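You operate a simulated robot arm through the tools that you are given. There is no shell and no other tool.

You are at the controls of a simulated robot arm. One attempt, no reset.

TASK
Swap the jet in the stand for the one on the card and flush it clean.
Fine: The old jet goes on the small mat. Lock the new one in, open the tap to pump and shut it after.

It is judged by the outcome, as a careful person would: the job done as asked, and still so three seconds after it is handed in. It fails if anything else is knocked over, pushed out of place, dropped, spilled or broken.

THE ROBOT
A 7-joint arm with a two-finger parallel gripper, fixed in place. Base frame: the origin is on the floor under the middle of its stand, x ahead of it, y to its left, z up; the work surface is at about z = 0.78. Units: m, rad, N and s.
With the tool pointing down near the work surface it reaches from about 0.22 to 0.68 m from the base axis. Its first joint turns from -1.152 to 1.152 rad. Payload 2.4 kg.
Tool frame: the origin (TCP) lies between the finger pads and is the grasp point; the fingertips stand 0.03 m ahead of it; z points along the fingers, y is the line along which they close. Largest opening 0.094 m; finger width 0.028, thickness 0.01; the body of the gripper, 0.05 by 0.096 m, starts 0.055 m behind the TCP.
Orientation is that of the tool frame in the base frame, as a unit quaternion [x, y, z, w]. With the fingers straight down and closing along the base's y, the tool's x points along the base's -x, its y along +y and its z along -z.

THE INTERFACE
- The arm moves only by the tool servo_tool. Its argument "rows" is one flat list of numbers, 7 for each row, row after row: the shift along the tool's x, y, z in m, then the turn, a rotation vector about the tool's x, y, z in rad, then the gripper command, from -1 (shut) to 1 (fully open), values between in proportion. In form: [dx, dy, dz, rx, ry, rz, jaw, dx, dy, dz, rx, ry, rz, jaw, ...]. A call has 1 to 20 rows; each row shifts and turns the commanded pose from where the row before left it, along the tool's axes as they then stand. Each row takes 0.2 s and may step no farther than 0.05 m and 0.15 rad from the row before; otherwise, or with a gripper value out of range, the whole call is refused. A pose out of reach is approached as far as the arm can. The call stops where the force on the tool passes 60 N (or 10 N more than at its start, if that is more) or the arm is blocked; 0.2 s more then pass. The fingers move at their own pace (about 0.153 m/s each) and stop on an object; they squeeze with about 38 N. The grip force told is the motor's: it shows also when the fingers shut on nothing. Time passes only in rows, and 0.2 s behind the last, so rows that do not move let the fingers close. The reply holds the time, the measured pose of the TCP, the force on the tool along the base axes, the opening and the grip force, in the units named above and with some noise, with the torque about the TCP (base axes, N m) and any sound that the robot's microphone picked up.
- Cameras (640 x 400 px; columns grow to the right, rows downward): "scene" is fixed at [0.037, 0.4748, 1.4391]; the picture's right is [-0.76, -0.65, 0.00], its down [-0.40, 0.47, -0.79] and it looks along [0.51, -0.60, -0.62] (base axes); focal length 242 px, centre (320, 200). "wrist" rides on the gripper at [0.076, 0.014, -0.103] in the tool frame; the picture's right is [-0.18, 0.98, 0.00], its down [-0.75, -0.14, -0.64] and it looks along [-0.63, -0.12, 0.77] (tool axes); focal length 243 px, centre (320, 200). There is no depth. A picture from a camera that has moved, and an enlarged one, comes with that camera's place and axes in the base frame and with its lens.
- get_image(camera): a new picture of that camera. It takes no simulated time.
- zoom(camera, box): a new picture of the part [left, top, right, bottom] of that camera's present view, enlarged. It takes no simulated time.
- hand_in(): hands the job in; it is judged then, once.

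Nothing tells you positions but the pictures and the camera data. Unless the task says otherwise, let go and move clear before handing in.

The tools are called as name(argument=value, ...) on one line, values as JSON. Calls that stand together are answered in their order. servo_tool: Moves the arm, as the interface text tells. Its arguments: {"type":"object","properties":{"rows":{"type":"array","items":{"type":"number"}}},"required":["rows"]} The other tools are called the same way: get_image (camera) takes a picture; zoom (camera, box) takes an enlarged picture of a part of a camera's view; hand_in () hands the job in.

At the start:

```text
clock: 0.0
eef_pos: [0.4144, -0.0529, 1.215]
tool_rot: [0.0, 1.0, 0.0, 0.0]
force: [-0.5, -0.1, 0.0]
wrist_torque: [0.02, -0.02, -0.01]
grip_width: 0.0943
finger_force: 0.1
```

scene: 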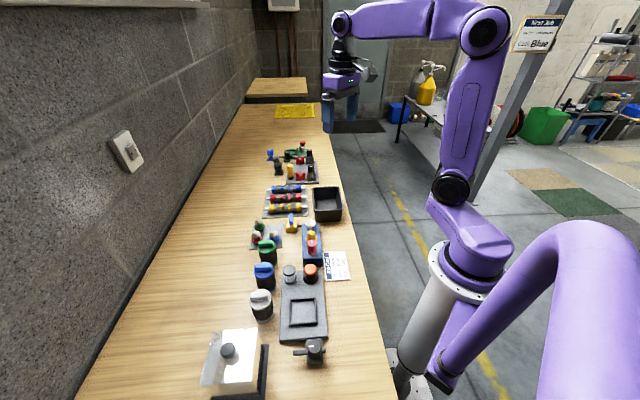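
wrist: 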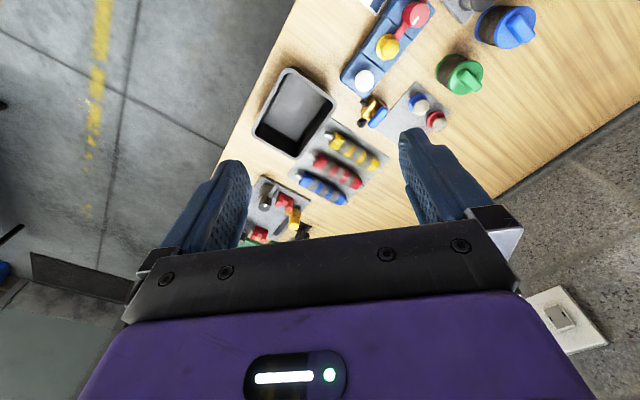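

I see a workbench with several objects: trays, knobs/caps, a stand, a card, and a sign on the post. I'll zoom in to identify the jets, stand, card, mat and tap before moving.

zoom(camera="scene", box=[490, 0, 590, 62])

zoom(camera="scene", box=[240, 140, 340, 202])

zoom(camera="scene", box=[240, 180, 360, 255])

zoom(camera="scene", box=[190, 230, 360, 400])

zoom(camera="scene", box=[310, 240, 370, 290])

zoom(camera="wrist", box=[220, 0, 480, 250])

```text
6.40 times, centred on (540, 31) of scene
camera zoom: at [0.037, 0.4748, 1.4391], right [-0.76, -0.65, 0.0], down [-0.4, 0.47, -0.79], along [0.51, -0.6, -0.62], focal length 1551 px, centre (-1088, 1282)
```

zoom: 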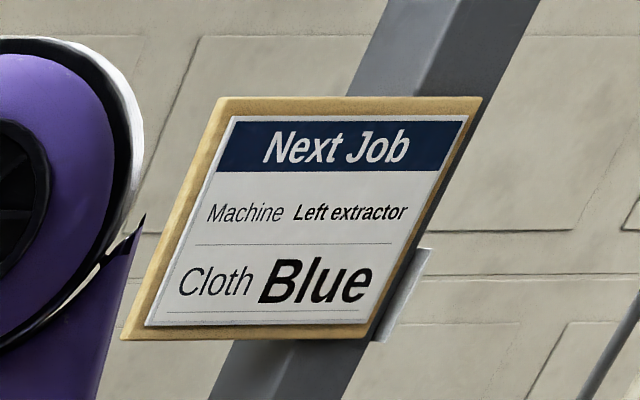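

```text
6.40 times, centred on (290, 171) of scene
camera zoom: at [0.037, 0.4748, 1.4391], right [-0.76, -0.65, 0.0], down [-0.4, 0.47, -0.79], along [0.51, -0.6, -0.62], focal length 1551 px, centre (512, 386)
```

zoom: 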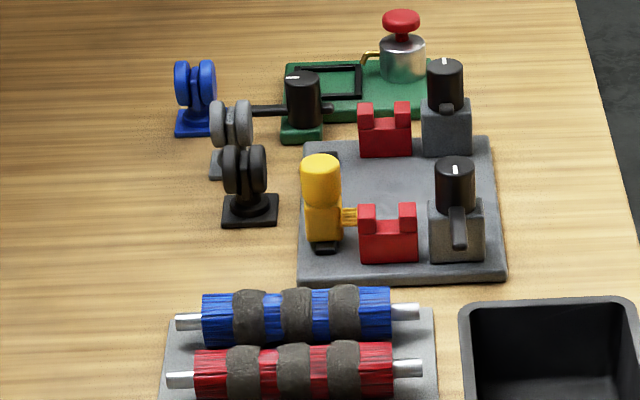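

```text
5.33 times, centred on (300, 218) of scene
camera zoom: at [0.037, 0.4748, 1.4391], right [-0.76, -0.65, 0.0], down [-0.4, 0.47, -0.79], along [0.51, -0.6, -0.62], focal length 1292 px, centre (427, 107)
```

zoom: 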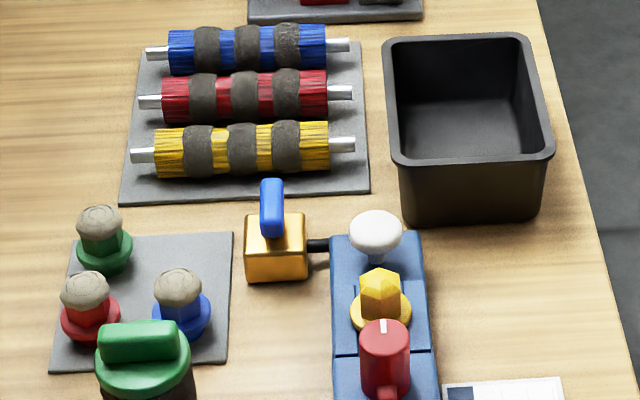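

```text
2.35 times, centred on (275, 315) of scene
camera zoom: at [0.037, 0.4748, 1.4391], right [-0.76, -0.65, 0.0], down [-0.4, 0.47, -0.79], along [0.51, -0.6, -0.62], focal length 570 px, centre (426, -71)
```

zoom: 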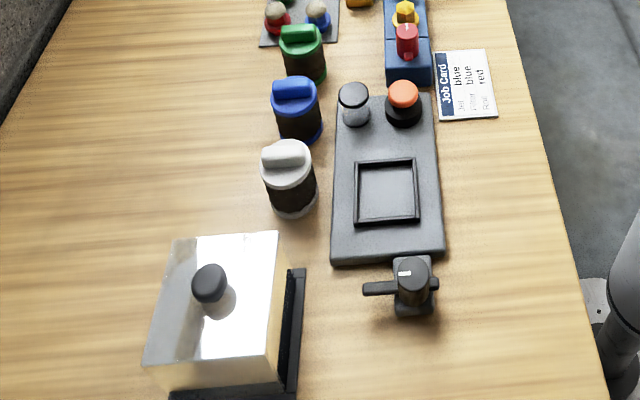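

```text
8.00 times, centred on (340, 265) of scene
camera zoom: at [0.037, 0.4748, 1.4391], right [-0.76, -0.65, 0.0], down [-0.4, 0.47, -0.79], along [0.51, -0.6, -0.62], focal length 1939 px, centre (160, -320)
```

zoom: 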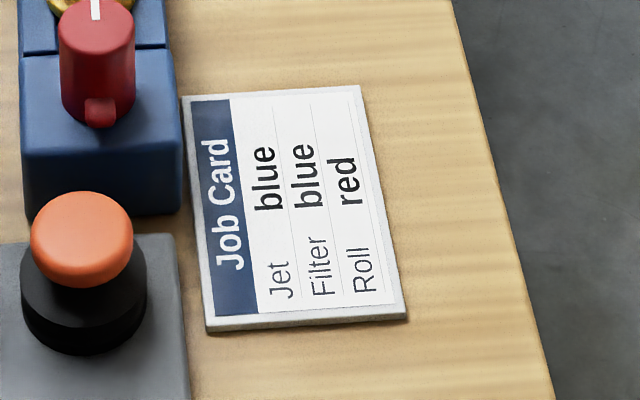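

```text
1.60 times, centred on (350, 125) of wrist
camera zoom: at [0.3373, -0.0382, 1.3188], right [0.18, 0.98, 0.0], down [0.75, -0.14, 0.64], along [0.63, -0.12, -0.77], focal length 388 px, centre (272, 320)
```

zoom: 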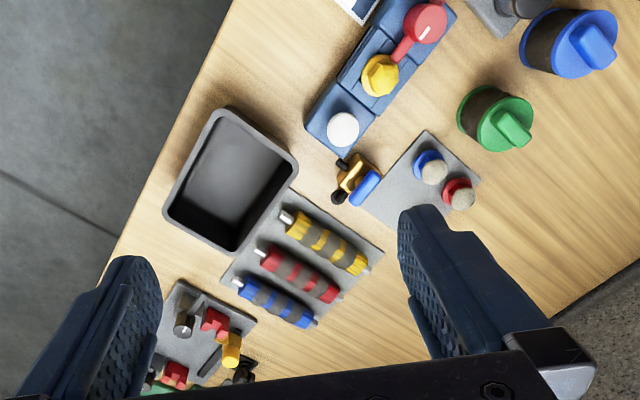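

The job card reads Jet blue (Filter blue and Roll red belong to other jobs). The blue manifold holding a yellow hex jet, with a white knob, a red lever and a tap beside it, looks like the jet stand. The three small coloured pieces on the grey plate look like the spare jets. I'll bring the wrist camera closer to check.

servo_tool(rows=[0.0163, 0.0204, 0.025, 0, 0, 0, 1, 0.0163, 0.0204, 0.025, 0, 0, 0, 1, 0.0163, 0.0204, 0.025, 0, 0, 0, 1, 0.0163, 0.0204, 0.025, 0, 0, 0, 1, 0.0163, 0.0204, 0.025, 0, 0, 0, 1, 0.0163, 0.0204, 0.025, 0, 0, 0, 1, 0.0163, 0.0204, 0.025, 0, 0, 0, 1])

get_image(camera="wrist")

get_image(camera="scene")

```text
clock: 1.6
eef_pos: [0.3001, 0.0925, 1.0412]
tool_rot: [0.0, 1.0, -0.001, 0.0]
force: [0.0, -0.1, 0.4]
wrist_torque: [0.01, -0.02, -0.02]
grip_width: 0.0938
finger_force: 0.0
```

```text
taken
camera wrist: at [0.2237, 0.1062, 1.1437], right [0.18, 0.98, 0.0], down [0.75, -0.14, 0.64], along [0.63, -0.12, -0.77], focal length 243 px, centre (320, 200)
```

wrist: 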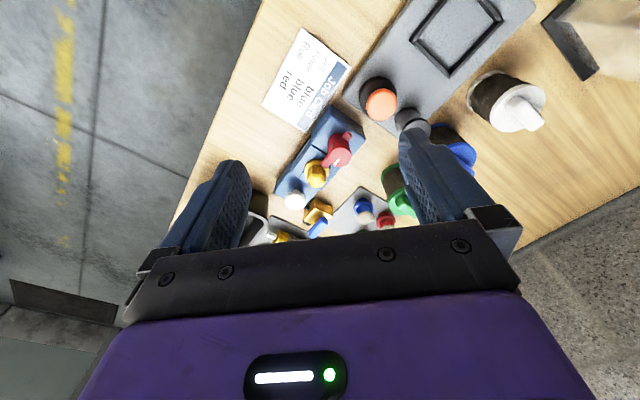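

```text
taken
```

scene: 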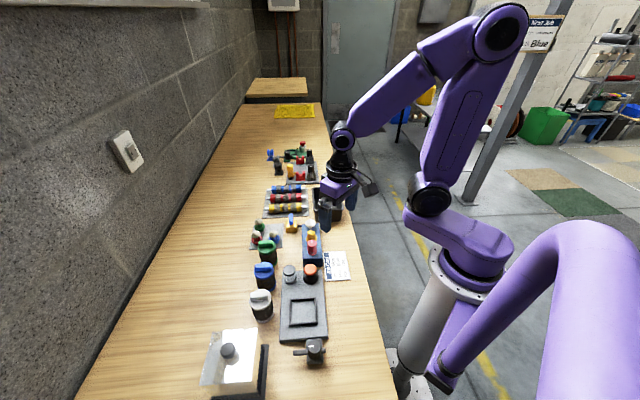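

The manifold sits near (0.41, 0.07). I'll zoom in on it, the tap and the jets.

zoom(camera="wrist", box=[250, 90, 430, 245])

zoom(camera="scene", box=[240, 200, 340, 270])

zoom(camera="scene", box=[255, 90, 335, 140])

```text
2.58 times, centred on (340, 168) of wrist
camera zoom: at [0.2237, 0.1062, 1.1437], right [0.18, 0.98, 0.0], down [0.75, -0.14, 0.64], along [0.63, -0.12, -0.77], focal length 626 px, centre (268, 284)
```

zoom: 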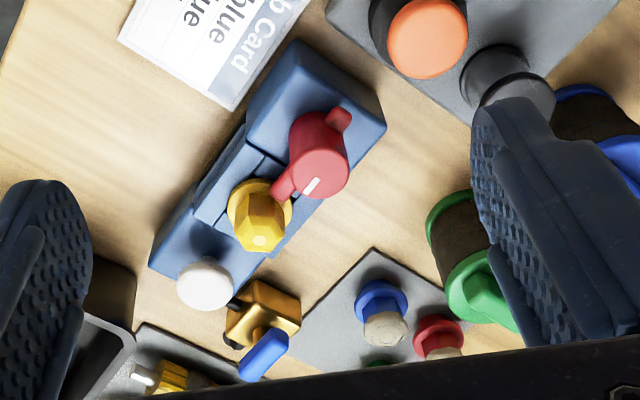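

```text
5.71 times, centred on (290, 235) of scene
camera zoom: at [0.037, 0.4748, 1.439], right [-0.76, -0.65, 0.0], down [-0.4, 0.47, -0.79], along [0.51, -0.6, -0.62], focal length 1385 px, centre (491, 0)
```

zoom: 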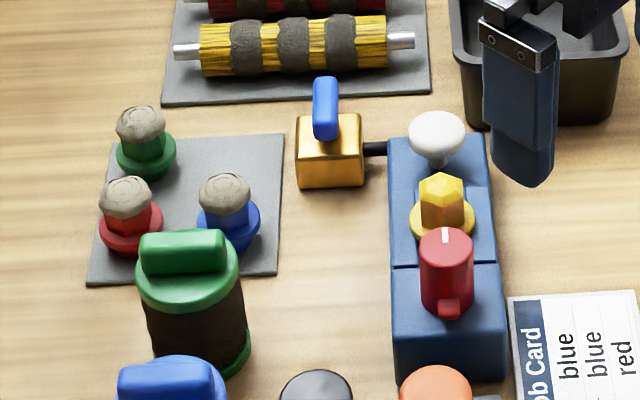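

```text
8.00 times, centred on (295, 115) of scene
camera zoom: at [0.037, 0.4748, 1.439], right [-0.76, -0.65, 0.0], down [-0.4, 0.47, -0.79], along [0.51, -0.6, -0.62], focal length 1939 px, centre (520, 880)
```

zoom: 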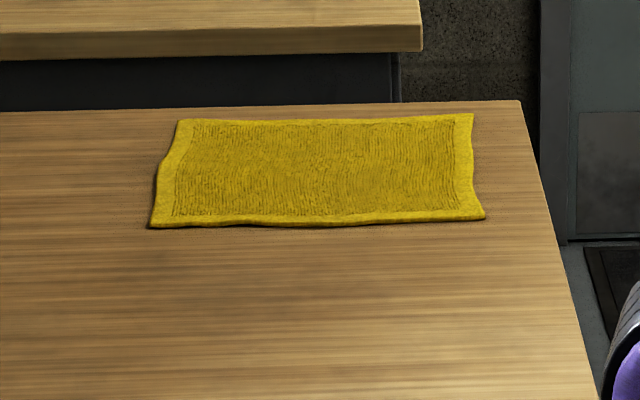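

The jet top is at about (0.424, 0.065, 0.857), the red clamp lever at (0.387, 0.101, 0.865) and the white knob at (0.470, 0.018, 0.837), all on a 45° axis. I'll get a closer view with the camera turned.

servo_tool(rows=[-0.01, 0, 0.03, 0, 0, 0, 1, -0.01, 0, 0.03, 0, 0, 0, 1, -0.005, 0, 0.03, 0, 0, 0, 1])

get_image(camera="wrist")

zoom(camera="wrist", box=[240, 80, 420, 240])

```text
clock: 2.4
eef_pos: [0.3267, 0.0936, 0.9521]
tool_rot: [0.0, 1.0, 0.0, 0.001]
force: [0.7, 0.4, -0.7]
wrist_torque: [0.01, -0.03, -0.01]
grip_width: 0.0939
finger_force: 0.0
```

```text
taken
camera wrist: at [0.2498, 0.1069, 1.0543], right [0.18, 0.98, 0.0], down [0.75, -0.14, 0.64], along [0.63, -0.12, -0.77], focal length 243 px, centre (320, 200)
```

wrist: 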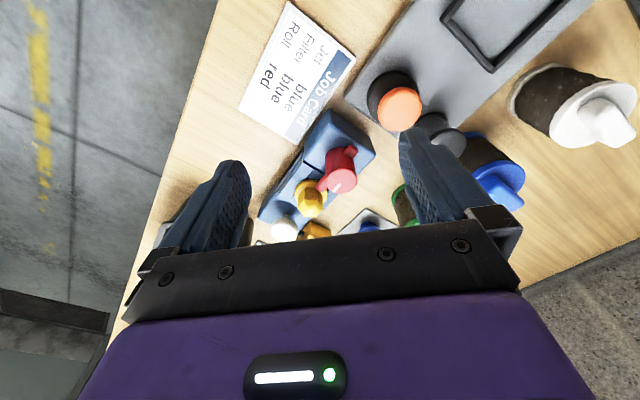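

```text
2.50 times, centred on (330, 160) of wrist
camera zoom: at [0.2498, 0.1069, 1.0543], right [0.18, 0.98, 0.0], down [0.75, -0.14, 0.64], along [0.63, -0.12, -0.77], focal length 606 px, centre (295, 300)
```

zoom: 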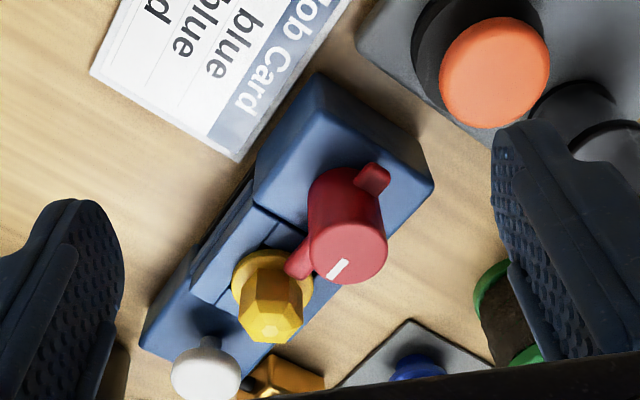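

The lever has a bar that sits over the jet's flange. I'll turn the tool 45° so the fingers close across the manifold, and look along it.

servo_tool(rows=[0, 0, 0, 0, 0, 0.131, 1, 0, 0, 0, 0, 0, 0.131, 1, 0, 0, 0, 0, 0, 0.131, 1, 0, 0, 0, 0, 0, 0.131, 1, 0, 0, 0, 0, 0, 0.131, 1, 0, 0, 0, 0, 0, 0.131, 1, 0, 0.0325, 0, 0, 0, 0, 1, 0, 0.0325, 0, 0, 0, 0, 1, 0, 0, 0, 0, 0, 0, 1])

get_image(camera="wrist")

zoom(camera="wrist", box=[220, 80, 440, 250])

```text
clock: 4.4
eef_pos: [0.3703, 0.1376, 0.9512]
tool_rot: [0.384, 0.923, 0.0, 0.0]
force: [-0.5, 0.4, 1.7]
wrist_torque: [0.0, 0.01, 0.0]
grip_width: 0.094
finger_force: 0.1
```

```text
taken
camera wrist: at [0.3272, 0.2012, 1.0535], right [0.83, 0.56, 0.0], down [0.43, -0.63, 0.64], along [0.36, -0.53, -0.77], focal length 243 px, centre (320, 200)
```

wrist: 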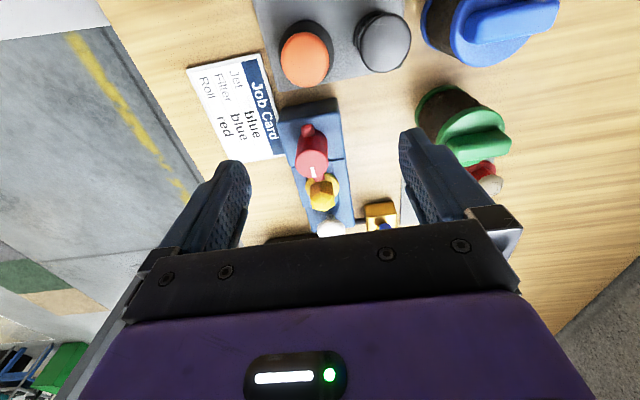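

```text
2.35 times, centred on (330, 165) of wrist
camera zoom: at [0.3272, 0.2012, 1.0535], right [0.83, 0.56, 0.0], down [0.43, -0.63, 0.64], along [0.36, -0.53, -0.77], focal length 571 px, centre (296, 282)
```

zoom: 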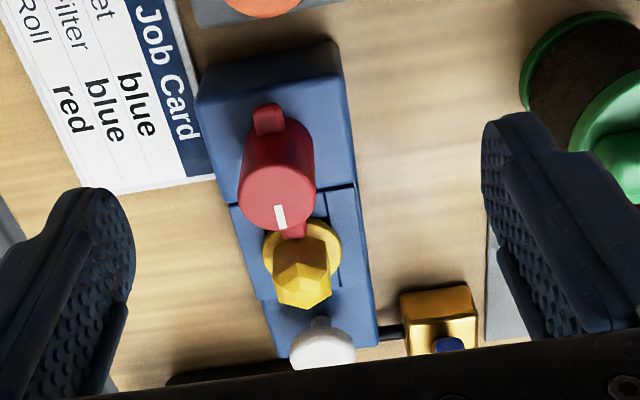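

I'll zoom further to judge the shapes and heights of the lever, flange and tap.

zoom(camera="scene", box=[285, 205, 345, 270])

zoom(camera="scene", box=[250, 205, 310, 255])

```text
6.15 times, centred on (315, 238) of scene
camera zoom: at [0.037, 0.4748, 1.4391], right [-0.76, -0.65, 0.0], down [-0.4, 0.47, -0.79], along [0.51, -0.6, -0.62], focal length 1491 px, centre (351, -31)
```

zoom: 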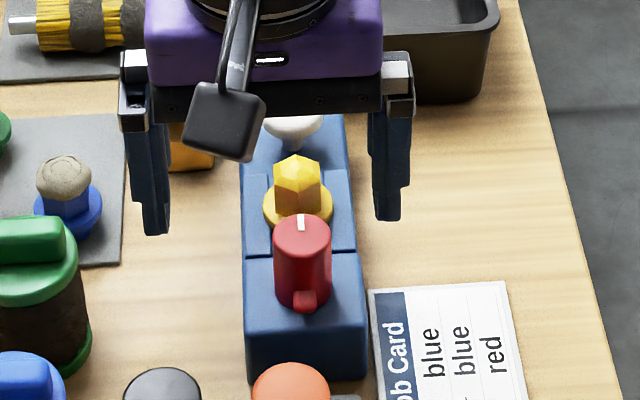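

```text
8.00 times, centred on (280, 230) of scene
camera zoom: at [0.037, 0.4748, 1.4391], right [-0.76, -0.65, 0.0], down [-0.4, 0.47, -0.79], along [0.51, -0.6, -0.62], focal length 1939 px, centre (640, -40)
```

zoom: 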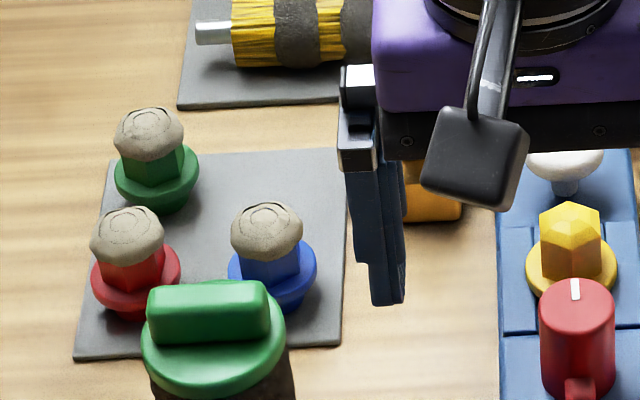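

The spare jets have dirty grey tops on coloured hex bodies with flanges, so they match the jet in the stand. I'll swing round for a side view of the manifold from the robot's side.

servo_tool(rows=[0, 0, -0.04, 0, 0, 0, 1, 0, 0, 0, 0, 0, -0.131, 1, 0, 0, 0, 0, 0, -0.131, 1, 0, 0, 0, 0, 0, -0.131, 1, 0, 0, 0, 0, 0, -0.131, 1, 0, 0, 0, 0, 0, -0.131, 1, 0, 0, 0, 0, 0, -0.131, 1, 0, 0, 0, 0, 0, -0.131, 1, 0, 0, 0, 0, 0, -0.131, 1, 0, 0, 0, 0, 0, -0.131, 1, 0, 0, 0, 0, 0, -0.131, 1, 0, 0, 0, 0, 0, -0.131, 1, 0, 0, 0, 0, 0, -0.131, 1, 0.032, -0.025, 0.01, 0, 0, 0, 1, 0.032, -0.025, 0.01, 0, 0, 0, 1, 0.032, -0.025, 0.01, 0, 0, 0, 1])

get_image(camera="wrist")

zoom(camera="wrist", box=[220, 80, 440, 250])

```text
clock: 7.8
eef_pos: [0.3567, 0.0139, 0.9606]
tool_rot: [-0.383, 0.924, 0.0, 0.0]
force: [-1.4, -0.4, -0.5]
wrist_torque: [0.0, 0.0, 0.01]
grip_width: 0.094
finger_force: 0.0
```

```text
taken
camera wrist: at [0.2926, -0.0303, 1.063], right [-0.57, 0.82, 0.0], down [0.63, 0.43, 0.64], along [0.53, 0.36, -0.77], focal length 243 px, centre (320, 200)
```

wrist: 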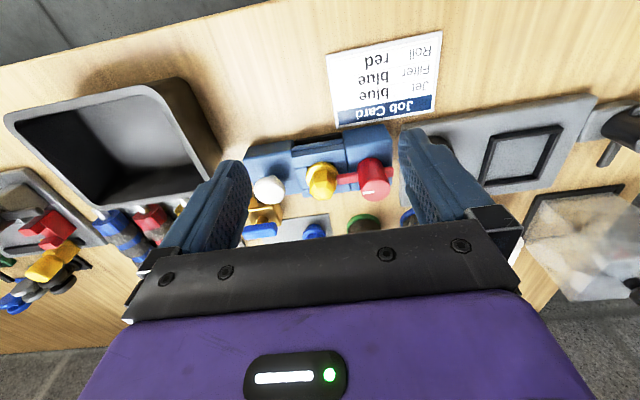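

```text
2.35 times, centred on (330, 165) of wrist
camera zoom: at [0.2926, -0.0303, 1.063], right [-0.57, 0.82, 0.0], down [0.63, 0.43, 0.64], along [0.53, 0.36, -0.77], focal length 571 px, centre (296, 282)
```

zoom: 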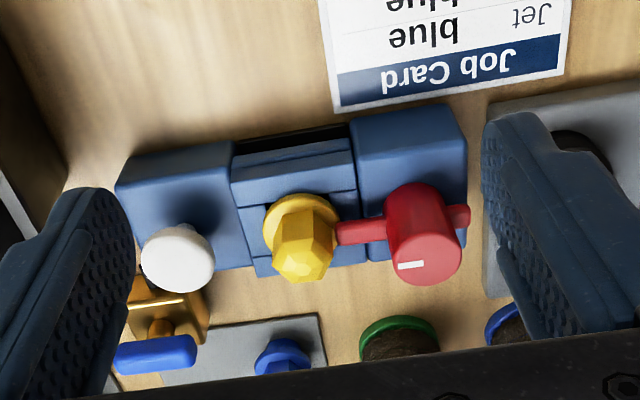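

I'll tilt the camera for a lower side view to get the heights of the flange and clamp bar.

servo_tool(rows=[0, 0, 0, 0, -0.117, 0, 1, 0, 0, 0, 0, -0.117, 0, 1, 0, 0, 0, 0, -0.117, 0, 1, 0.0103, 0, 0.0282, 0, 0, 0, 1, 0.0103, 0, 0.0282, 0, 0, 0, 1, 0, 0, 0, 0, 0, 0, 1])

get_image(camera="wrist")

zoom(camera="wrist", box=[220, 80, 440, 250])

```text
clock: 9.2
eef_pos: [0.3557, 0.0149, 0.8997]
tool_rot: [-0.378, 0.909, 0.067, 0.161]
force: [-0.6, -0.5, 0.7]
wrist_torque: [-0.01, 0.0, 0.0]
grip_width: 0.094
finger_force: 0.0
```

```text
taken
camera wrist: at [0.271, -0.0511, 0.9696], right [-0.57, 0.82, 0.06], down [0.44, 0.24, 0.86], along [0.69, 0.52, -0.5], focal length 243 px, centre (320, 200)
```

wrist: 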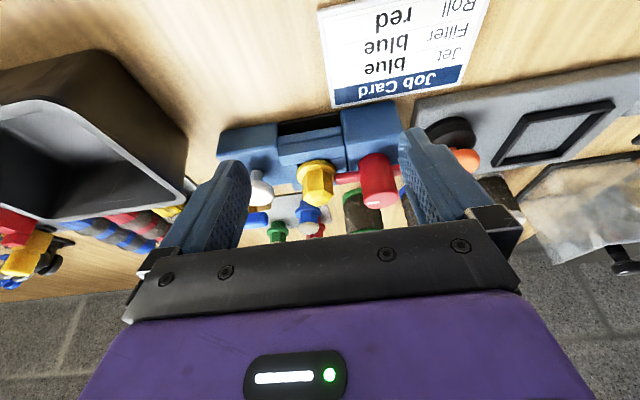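

```text
2.35 times, centred on (330, 165) of wrist
camera zoom: at [0.271, -0.0511, 0.9696], right [-0.57, 0.82, 0.06], down [0.44, 0.24, 0.86], along [0.69, 0.52, -0.5], focal length 571 px, centre (296, 282)
```

zoom: 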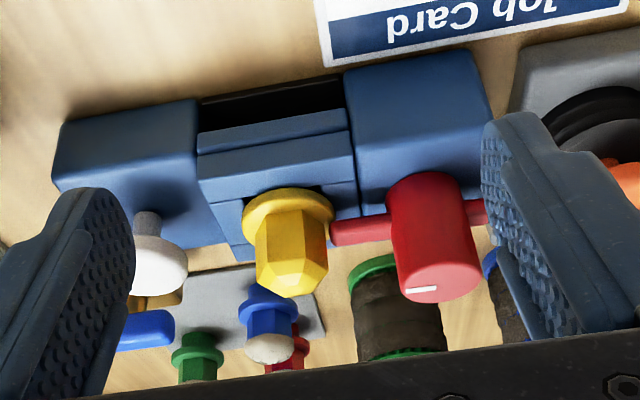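

The image is upside down. The clamp bar sits at about z 0.84, just above the jet flange (about 0.83), and the drum top is at about 0.867. Next I'll look at the tap and the mat with the spare jets.

servo_tool(rows=[0, 0, -0.02, 0, 0.117, 0, 1, 0, 0, -0.02, 0, 0.117, 0, 1, 0, 0, 0, 0, 0.117, 0, 1, -0.034, -0.025, 0, 0, 0, 0, 1, -0.034, -0.025, 0, 0, 0, 0, 1, -0.034, -0.025, 0, 0, 0, 0, 1, 0, 0, 0, 0, 0, 0, 1])

get_image(camera="wrist")

zoom(camera="wrist", box=[220, 80, 440, 250])

```text
clock: 10.8
eef_pos: [0.4747, 0.0324, 0.9408]
tool_rot: [-0.384, 0.92, 0.041, 0.062]
force: [1.2, -0.2, 0.0]
wrist_torque: [0.01, -0.01, 0.0]
grip_width: 0.0942
finger_force: 0.1
out of reach, approached as far as the arm can: row 2, 3
```

```text
taken
camera wrist: at [0.4029, -0.0232, 1.0315], right [-0.57, 0.82, 0.05], down [0.57, 0.35, 0.74], along [0.59, 0.45, -0.67], focal length 243 px, centre (320, 200)
```

wrist: 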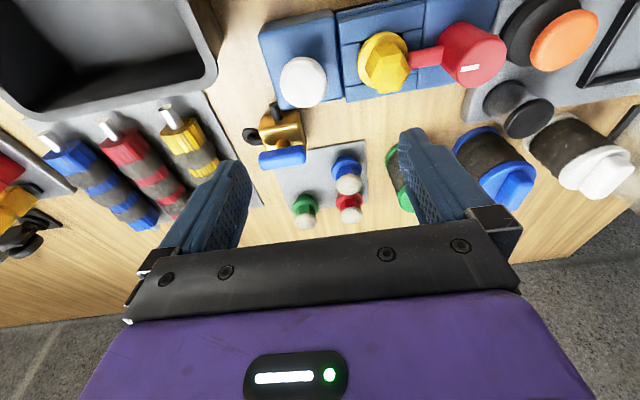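

```text
2.35 times, centred on (330, 165) of wrist
camera zoom: at [0.4029, -0.0232, 1.0315], right [-0.57, 0.82, 0.05], down [0.57, 0.35, 0.74], along [0.59, 0.45, -0.67], focal length 571 px, centre (296, 282)
```

zoom: 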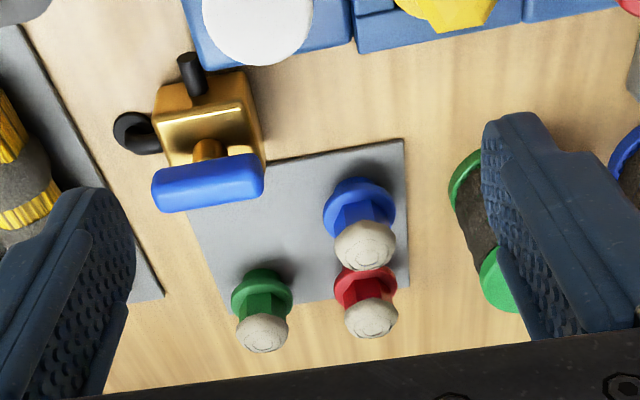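

The tap's blue handle is centred near (0.545, 0.041, 0.831) and lies across the pipe, so it is shut. The small mat has a free corner near (0.587, 0.083), and the blue jet stands at about (0.546, 0.130). I'll level the tool and turn it across the manifold over the red drum.

servo_tool(rows=[0, 0, -0.02, 0.0278, 0.1456, 0, 1, 0, 0, 0, 0, 0, 0.131, 1, 0, 0, 0, 0, 0, 0.131, 1, 0, 0, 0, 0, 0, 0.131, 1, 0, 0, 0, 0, 0, 0.131, 1, 0, 0, 0, 0, 0, 0.131, 1, 0, 0, 0, 0, 0, 0.131, 1, 0, 0, 0, 0, 0, 0.131, 1, 0, 0, 0, 0, 0, 0.131, 1, 0, 0, 0, 0, 0, 0.131, 1, 0, 0, 0, 0, 0, 0.131, 1, 0, 0, 0, 0, 0, 0.131, 1, 0, 0, 0, 0, 0, 0.13, 1, 0.037, -0.0045, 0, 0, 0, 0, 1, 0.037, -0.0045, 0, 0, 0, 0, 1, 0.037, -0.0045, 0, 0, 0, 0, 1, 0, 0, 0, 0, 0, 0, 1])

get_image(camera="wrist")

zoom(camera="wrist", box=[220, 80, 440, 250])

```text
clock: 14.4
eef_pos: [0.3845, 0.0994, 0.9593]
tool_rot: [0.381, 0.924, 0.0, 0.001]
force: [0.2, 0.4, 0.0]
wrist_torque: [-0.01, 0.0, -0.01]
grip_width: 0.094
finger_force: 0.1
```

```text
taken
camera wrist: at [0.3399, 0.1635, 1.0614], right [0.82, 0.57, 0.0], down [0.44, -0.63, 0.64], along [0.36, -0.53, -0.77], focal length 243 px, centre (320, 200)
```

wrist: 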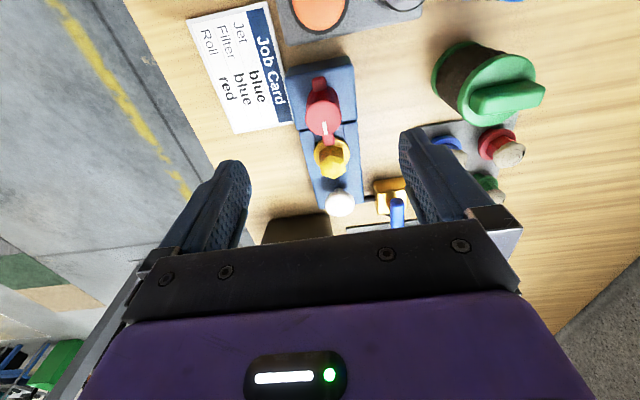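

```text
2.35 times, centred on (330, 165) of wrist
camera zoom: at [0.3399, 0.1635, 1.0614], right [0.82, 0.57, 0.0], down [0.44, -0.63, 0.64], along [0.36, -0.53, -0.77], focal length 571 px, centre (296, 282)
```

zoom: 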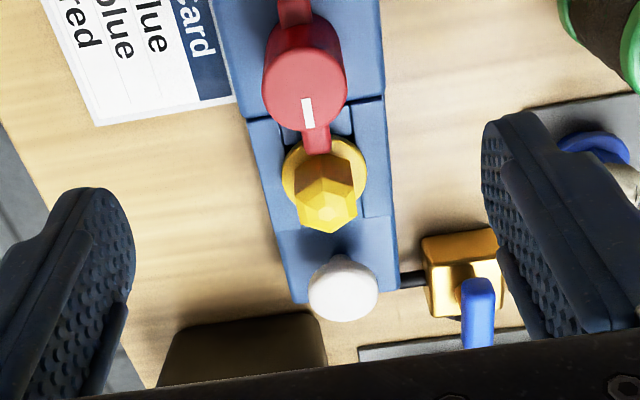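

Levelled over the red drum at about (0.386, 0.101). I'll descend and grip it with the fingers on either side of the bar.

servo_tool(rows=[0, 0.0022, 0.03, 0, 0, 0, 1, 0, 0, 0.03, 0, 0, 0, 1, 0, 0, 0.027, 0, 0, 0, 1, 0, 0, 0, 0, 0, 0, 1])

get_image(camera="wrist")

zoom(camera="scene", box=[285, 205, 345, 270])

```text
clock: 15.4
eef_pos: [0.3871, 0.101, 0.8738]
tool_rot: [0.38, 0.925, -0.001, 0.0]
force: [-0.6, 0.0, -0.3]
wrist_torque: [0.03, -0.02, 0.01]
grip_width: 0.0938
finger_force: 0.1
```

```text
taken
camera wrist: at [0.3422, 0.1642, 0.9748], right [0.82, 0.57, 0.0], down [0.44, -0.63, 0.64], along [0.37, -0.53, -0.77], focal length 243 px, centre (320, 200)
```

wrist: 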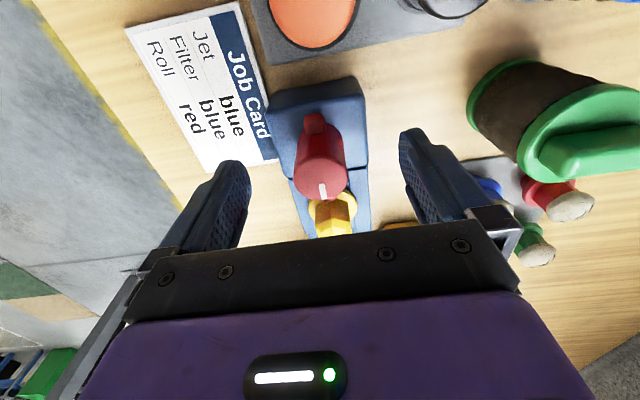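

```text
6.15 times, centred on (315, 238) of scene
camera zoom: at [0.037, 0.4748, 1.4391], right [-0.76, -0.65, 0.0], down [-0.4, 0.47, -0.79], along [0.51, -0.6, -0.62], focal length 1491 px, centre (351, -31)
```

zoom: 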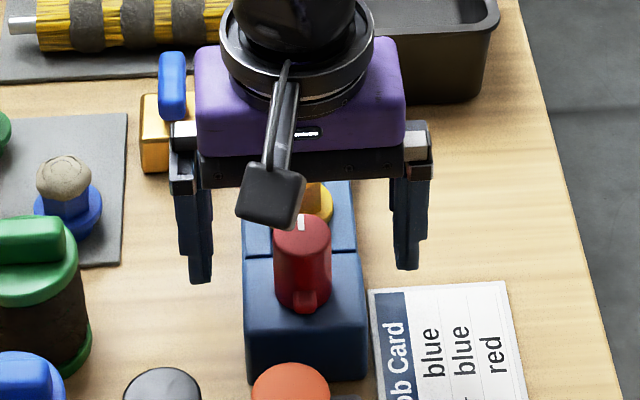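

The drum is centred between the fingers, so I'll close on it.

servo_tool(rows=[0, 0, 0, 0, 0, 0, -1, 0, 0, 0, 0, 0, 0, -1, 0, 0, 0, 0, 0, 0, -1])

get_image(camera="wrist")

```text
clock: 16.2
eef_pos: [0.386, 0.1018, 0.8717]
tool_rot: [0.38, 0.925, 0.0, 0.001]
force: [3.4, 4.9, -9.1]
wrist_torque: [0.08, -0.3, 0.06]
grip_width: 0.0297
finger_force: 45.0
```

```text
taken
camera wrist: at [0.3425, 0.1646, 0.9749], right [0.82, 0.57, 0.0], down [0.44, -0.63, 0.64], along [0.37, -0.53, -0.77], focal length 243 px, centre (320, 200)
```

wrist: 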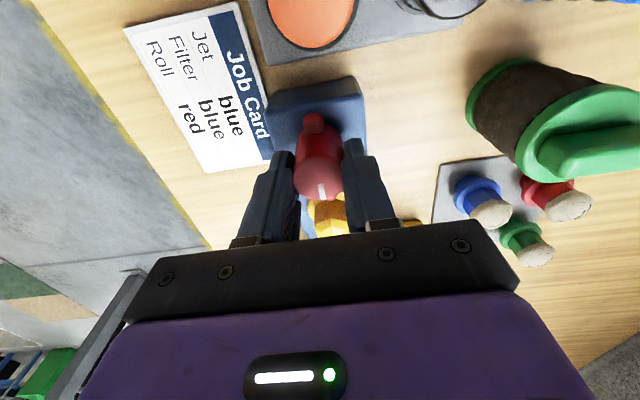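

I have it gripped at a width of 0.030. I'll try a small turn counter-clockwise seen from above and watch the torque.

servo_tool(rows=[0, 0, 0, 0, 0, -0.08, -1, 0, 0, 0, 0, 0, -0.08, -1, 0, 0, 0, 0, 0, 0, -1])

```text
clock: 17.0
eef_pos: [0.3865, 0.1021, 0.8724]
tool_rot: [0.304, 0.953, 0.001, 0.001]
force: [7.2, 15.8, -5.3]
wrist_torque: [0.71, 0.14, -0.07]
grip_width: 0.0292
finger_force: 45.6
```

zoom(camera="wrist", box=[220, 80, 440, 250])

zoom(camera="scene", box=[285, 205, 345, 270])

```text
2.35 times, centred on (330, 165) of wrist
camera zoom: at [0.3329, 0.1569, 0.9748], right [0.72, 0.69, 0.0], down [0.53, -0.55, 0.64], along [0.45, -0.46, -0.77], focal length 571 px, centre (296, 282)
```

zoom: 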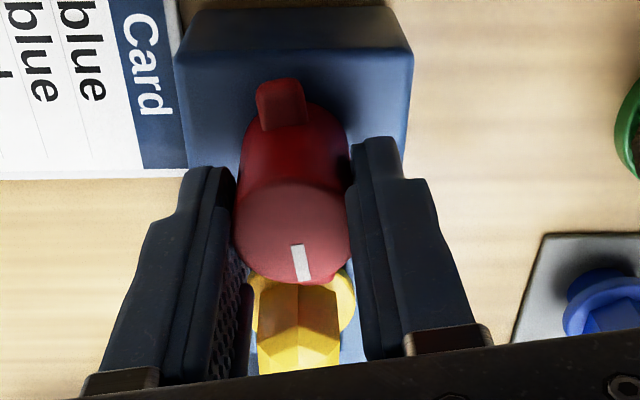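

```text
6.15 times, centred on (315, 238) of scene
camera zoom: at [0.0373, 0.4752, 1.4389], right [-0.76, -0.65, 0.0], down [-0.4, 0.47, -0.79], along [0.51, -0.6, -0.62], focal length 1491 px, centre (351, -31)
```

zoom: 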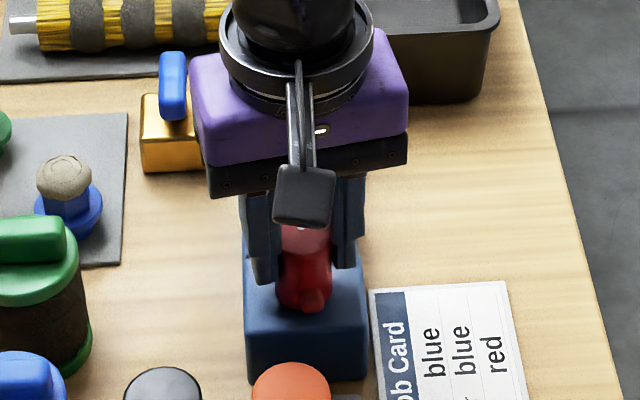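

The lever is turning with the gripper. I'll continue counter-clockwise with a small centring shift.

servo_tool(rows=[0.0004, 0.0012, 0, 0, 0, -0.1, -1, 0, 0, 0, 0, 0, -0.12, -1, 0, 0, 0, 0, 0, -0.12, -1, 0, 0, 0, 0, 0, -0.12, -1, 0, 0, 0, 0, 0, 0, -1])

zoom(camera="wrist", box=[220, 80, 440, 250])

```text
clock: 18.2
eef_pos: [0.3881, 0.1021, 0.8712]
tool_rot: [0.079, 0.997, 0.001, 0.0]
force: [10.8, 12.3, -13.3]
wrist_torque: [0.37, -0.17, -0.01]
grip_width: 0.0294
finger_force: 45.4
```

```text
2.35 times, centred on (330, 165) of wrist
camera zoom: at [0.3143, 0.1281, 0.9749], right [0.34, 0.94, 0.0], down [0.72, -0.26, 0.64], along [0.6, -0.22, -0.77], focal length 571 px, centre (296, 282)
```

zoom: 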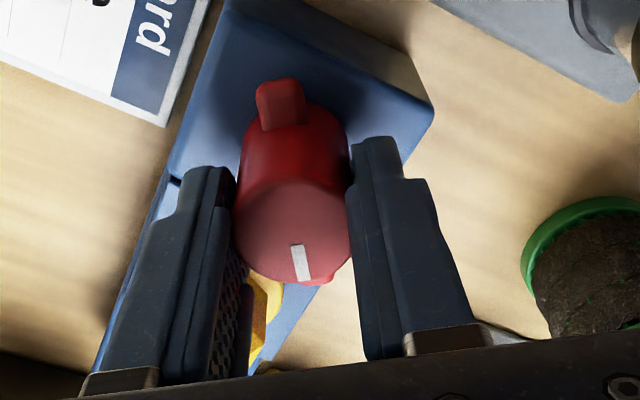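

servo_tool(rows=[-0.0008, 0.0011, 0, 0, 0, -0.1, -1, 0, 0, 0, 0, 0, -0.12, -1, 0, 0, 0, 0, 0, -0.12, -1, 0, 0, 0, 0, 0, -0.12, -1, 0, 0, 0, 0, 0, 0, -1])

zoom(camera="wrist", box=[220, 80, 440, 250])

```text
clock: 19.4
eef_pos: [0.3873, 0.1038, 0.8717]
tool_rot: [-0.15, 0.989, 0.0, 0.0]
force: [6.6, 2.7, 6.9]
wrist_torque: [-0.03, 0.22, -0.01]
grip_width: 0.0292
finger_force: 45.0
```

```text
2.35 times, centred on (330, 165) of wrist
camera zoom: at [0.3104, 0.094, 0.975], right [-0.12, 0.99, 0.0], down [0.76, 0.09, 0.64], along [0.64, 0.07, -0.77], focal length 571 px, centre (296, 282)
```

zoom: 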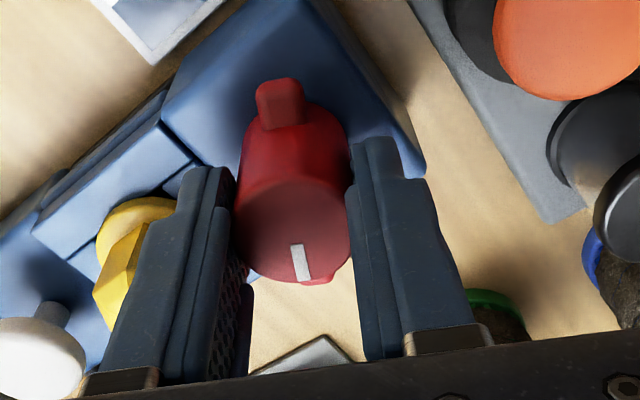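

servo_tool(rows=[0, 0.0003, 0, 0, 0, -0.12, -1, 0, 0, 0, 0, 0, -0.12, -1, 0, 0, 0, 0, 0, -0.12, -1, 0, 0, 0, 0, 0, -0.12, -1, 0, 0, 0, 0, 0, 0, -1])

zoom(camera="wrist", box=[220, 80, 440, 250])

zoom(camera="scene", box=[285, 205, 345, 270])

```text
clock: 20.6
eef_pos: [0.3872, 0.1033, 0.8716]
tool_rot: [-0.382, 0.924, 0.001, 0.0]
force: [-0.8, 23.0, 6.1]
wrist_torque: [0.61, 0.2, -0.04]
grip_width: 0.0296
finger_force: 45.0
```

```text
2.35 times, centred on (330, 165) of wrist
camera zoom: at [0.3227, 0.06, 0.975], right [-0.56, 0.83, 0.0], down [0.63, 0.43, 0.64], along [0.53, 0.36, -0.77], focal length 571 px, centre (296, 282)
```

zoom: 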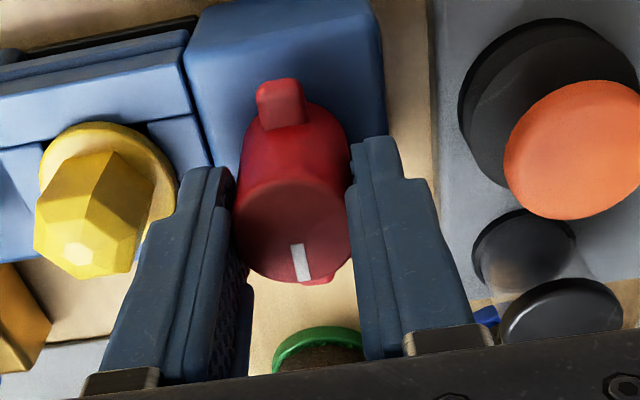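

```text
6.15 times, centred on (315, 238) of scene
camera zoom: at [0.0369, 0.4753, 1.4389], right [-0.76, -0.65, 0.0], down [-0.4, 0.47, -0.79], along [0.51, -0.6, -0.62], focal length 1491 px, centre (351, -31)
```

zoom: 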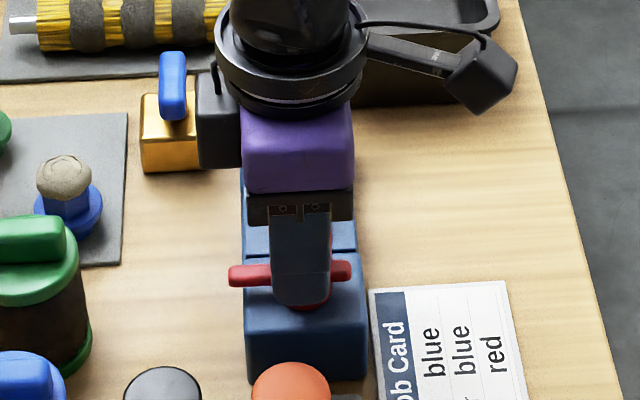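

The bar is now square to the manifold and clear of the flange. I'll relieve the side load, open slightly and rise.

servo_tool(rows=[-0.001, 0.001, 0, 0, 0, 0, -1, 0, 0, 0, 0, 0, 0, -1])

servo_tool(rows=[0, 0, 0, 0, 0, 0, -0.17, 0, 0, 0, 0, 0, 0, -0.17, 0, 0, -0.02, 0, 0, 0, -0.17, 0, 0, -0.03, 0, 0, 0, -0.17, 0, 0, -0.04, 0, 0, 0, 0, 0, 0, 0, 0, 0, 0, 0])

get_image(camera="wrist")

zoom(camera="wrist", box=[200, 60, 440, 250])

```text
clock: 21.2
eef_pos: [0.3862, 0.1029, 0.8719]
tool_rot: [-0.38, 0.925, 0.0, -0.001]
force: [1.5, 12.4, 6.0]
wrist_torque: [0.67, -0.44, 0.0]
grip_width: 0.0299
finger_force: 44.9
```

```text
clock: 22.6
eef_pos: [0.3848, 0.1066, 0.9642]
tool_rot: [-0.38, 0.925, -0.001, -0.001]
force: [0.9, 0.5, -0.3]
wrist_torque: [-0.05, 0.02, 0.01]
grip_width: 0.0472
finger_force: 0.2
```

```text
taken
camera wrist: at [0.3212, 0.0624, 1.0665], right [-0.56, 0.83, 0.0], down [0.64, 0.43, 0.64], along [0.53, 0.36, -0.77], focal length 243 px, centre (320, 200)
```

wrist: 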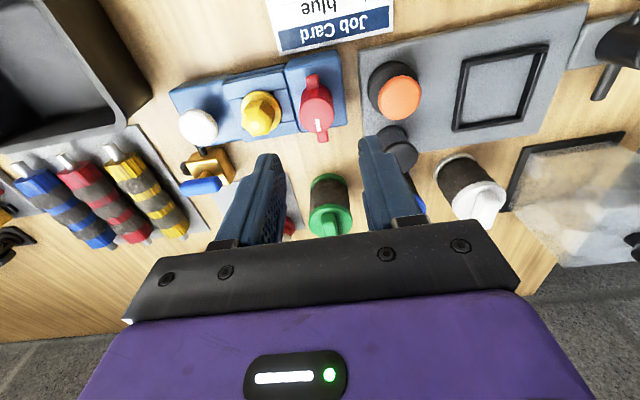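

```text
2.11 times, centred on (320, 155) of wrist
camera zoom: at [0.3212, 0.0624, 1.0665], right [-0.56, 0.83, 0.0], down [0.64, 0.43, 0.64], along [0.53, 0.36, -0.77], focal length 511 px, centre (320, 295)
```

zoom: 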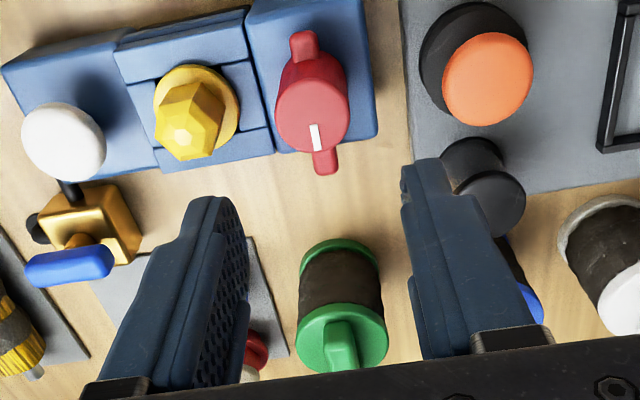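

The clamp is open. Next I'll turn the tool back and go over the yellow jet at about (0.423, 0.064).

servo_tool(rows=[0, 0, 0, 0, 0, 0.131, 0.5, 0, 0, 0, 0, 0, 0.131, 0.5, 0, 0, 0, 0, 0, 0.131, 0.5, 0, 0, 0, 0, 0, 0.131, 0.5, 0, 0, 0, 0, 0, 0.131, 0.5, 0, 0, 0, 0, 0, 0.131, 0.5, 0, 0, 0, 0, 0, 0.131, 0.5, 0, 0, 0, 0, 0, 0.131, 0.5, 0, 0, 0, 0, 0, 0.131, 0.5, 0, 0, 0, 0, 0, 0.131, 0.5, 0, 0, 0, 0, 0, 0.131, 0.5, 0, 0, 0, 0, 0, 0.13, 0.5, -0.0285, -0.0015, 0, 0, 0, 0, 0.5, -0.0285, -0.0015, 0, 0, 0, 0, 0.5, 0, 0, 0.02, 0, 0, 0, 0.5, 0, 0, 0, 0, 0, 0, 0.5])

get_image(camera="wrist")

zoom(camera="wrist", box=[200, 60, 440, 250])

```text
clock: 26.0
eef_pos: [0.425, 0.0624, 0.9419]
tool_rot: [0.386, 0.923, -0.001, 0.0]
force: [-0.3, -0.5, 0.1]
wrist_torque: [-0.03, 0.02, -0.01]
grip_width: 0.0705
finger_force: 0.0
```

```text
taken
camera wrist: at [0.3818, 0.1267, 1.0442], right [0.83, 0.56, 0.0], down [0.43, -0.64, 0.64], along [0.36, -0.53, -0.77], focal length 243 px, centre (320, 200)
```

wrist: 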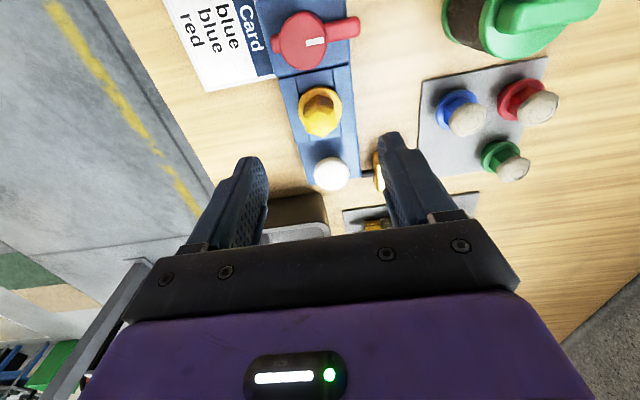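

```text
2.11 times, centred on (320, 155) of wrist
camera zoom: at [0.3818, 0.1267, 1.0442], right [0.83, 0.56, 0.0], down [0.43, -0.64, 0.64], along [0.36, -0.53, -0.77], focal length 511 px, centre (320, 295)
```

zoom: 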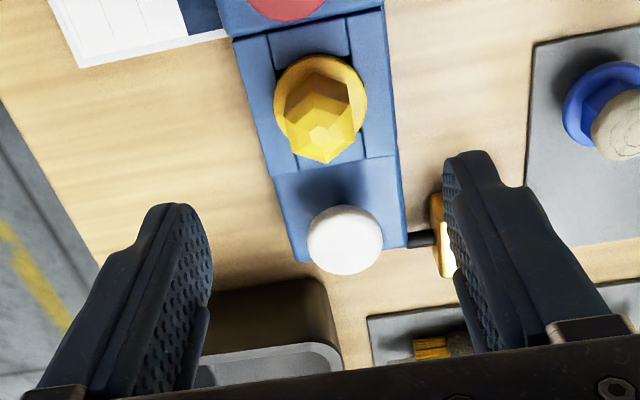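

The jet axis is at about (0.424, 0.0655) and the flats face the fingers. I'll descend so the fingertips stop just above the flange, then close.

servo_tool(rows=[0.0029, 0.0015, 0.03, 0, 0, 0, 0.5, 0, 0, 0.03, 0, 0, 0, 0.5, 0, 0, 0.016, 0, 0, 0, 0.5, 0, 0, 0, 0, 0, 0, 0.5])

get_image(camera="wrist")

zoom(camera="scene", box=[285, 205, 345, 270])

```text
clock: 27.0
eef_pos: [0.4242, 0.065, 0.8673]
tool_rot: [0.387, 0.922, 0.001, 0.0]
force: [0.0, 1.0, -0.8]
wrist_torque: [-0.01, -0.03, -0.01]
grip_width: 0.0706
finger_force: 0.0
```

```text
taken
camera wrist: at [0.3804, 0.1295, 0.9694], right [0.83, 0.56, 0.0], down [0.43, -0.64, 0.64], along [0.36, -0.53, -0.77], focal length 243 px, centre (320, 200)
```

wrist: 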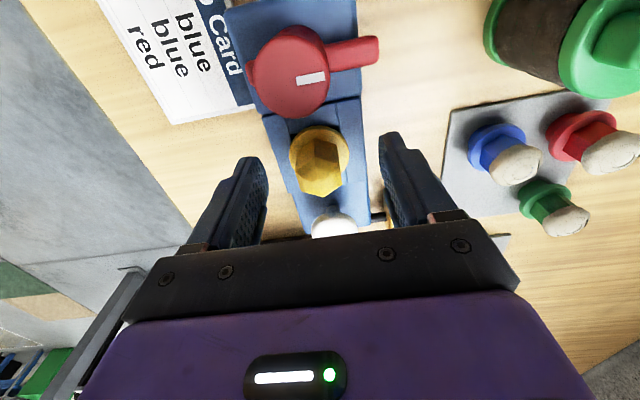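

```text
6.15 times, centred on (315, 238) of scene
camera zoom: at [0.037, 0.4748, 1.4391], right [-0.76, -0.65, 0.0], down [-0.4, 0.47, -0.79], along [0.51, -0.6, -0.62], focal length 1491 px, centre (351, -31)
```

zoom: 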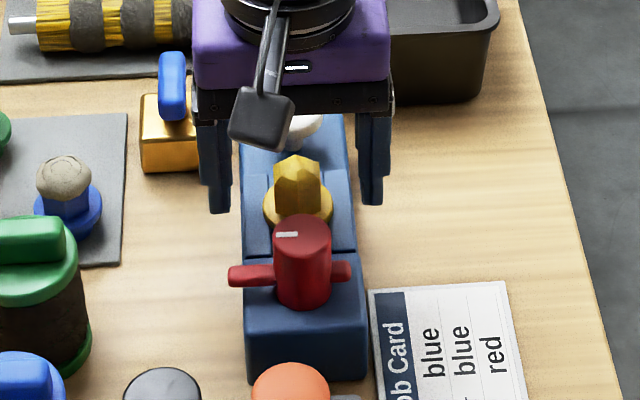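

servo_tool(rows=[0, 0, 0.002, 0, 0, 0, 0.5, 0, 0, 0, 0, 0, 0, -1, 0, 0, 0, 0, 0, 0, -1, 0, 0, 0, 0, 0, 0, -1])

get_image(camera="wrist")

```text
clock: 28.0
eef_pos: [0.4229, 0.0658, 0.866]
tool_rot: [0.386, 0.923, 0.0, 0.0]
force: [0.6, 0.4, 1.0]
wrist_torque: [0.0, -0.06, -0.01]
grip_width: 0.0275
finger_force: 38.0
```

```text
taken
camera wrist: at [0.3804, 0.1293, 0.9676], right [0.83, 0.56, 0.0], down [0.43, -0.64, 0.64], along [0.36, -0.53, -0.77], focal length 243 px, centre (320, 200)
```

wrist: 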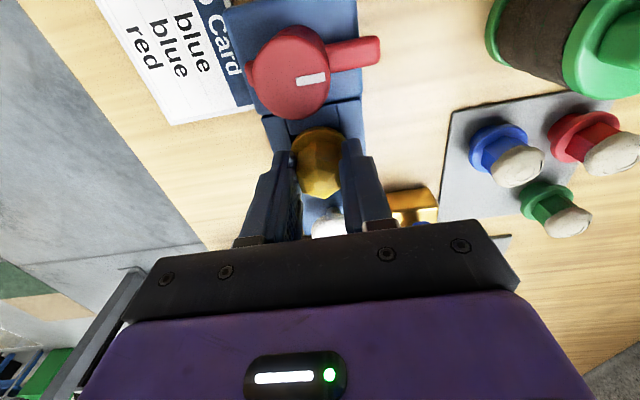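

I have the hex gripped at 0.0275. I'll lift gently.

servo_tool(rows=[0, 0, -0.005, 0, 0, 0, -1, 0, 0, -0.005, 0, 0, 0, -1, 0, 0, -0.01, 0, 0, 0, -1])

zoom(camera="wrist", box=[200, 60, 440, 250])

zoom(camera="scene", box=[285, 205, 345, 270])

```text
clock: 28.8
eef_pos: [0.4246, 0.0639, 0.8844]
tool_rot: [0.386, 0.922, -0.001, -0.001]
force: [-0.2, 0.1, 0.4]
wrist_torque: [0.03, 0.0, -0.01]
grip_width: 0.0269
finger_force: 38.4
```

```text
2.11 times, centred on (320, 155) of wrist
camera zoom: at [0.3803, 0.1285, 0.9873], right [0.83, 0.56, 0.0], down [0.43, -0.64, 0.64], along [0.36, -0.53, -0.77], focal length 511 px, centre (320, 295)
```

zoom: 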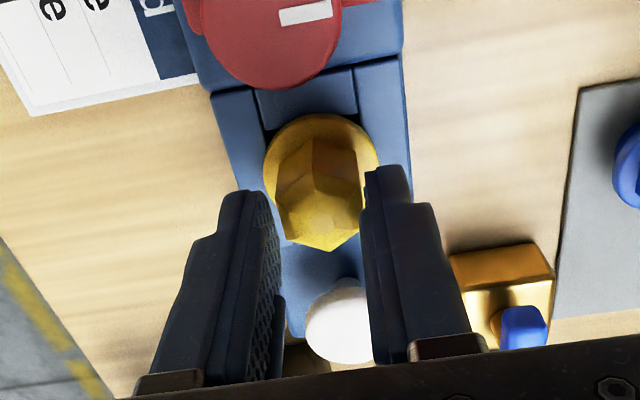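

```text
6.15 times, centred on (315, 238) of scene
camera zoom: at [0.037, 0.4748, 1.4391], right [-0.76, -0.65, 0.0], down [-0.4, 0.47, -0.79], along [0.51, -0.6, -0.62], focal length 1491 px, centre (351, -31)
```

zoom: 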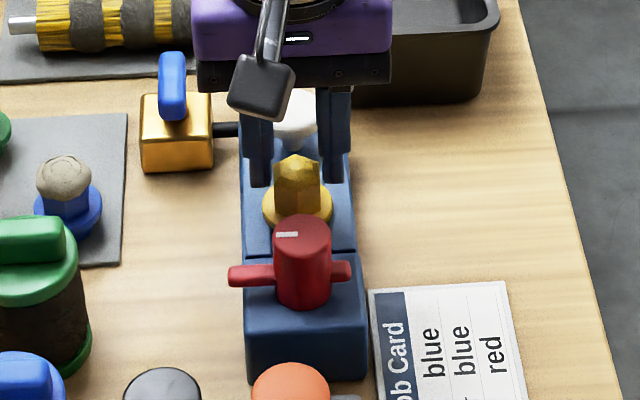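

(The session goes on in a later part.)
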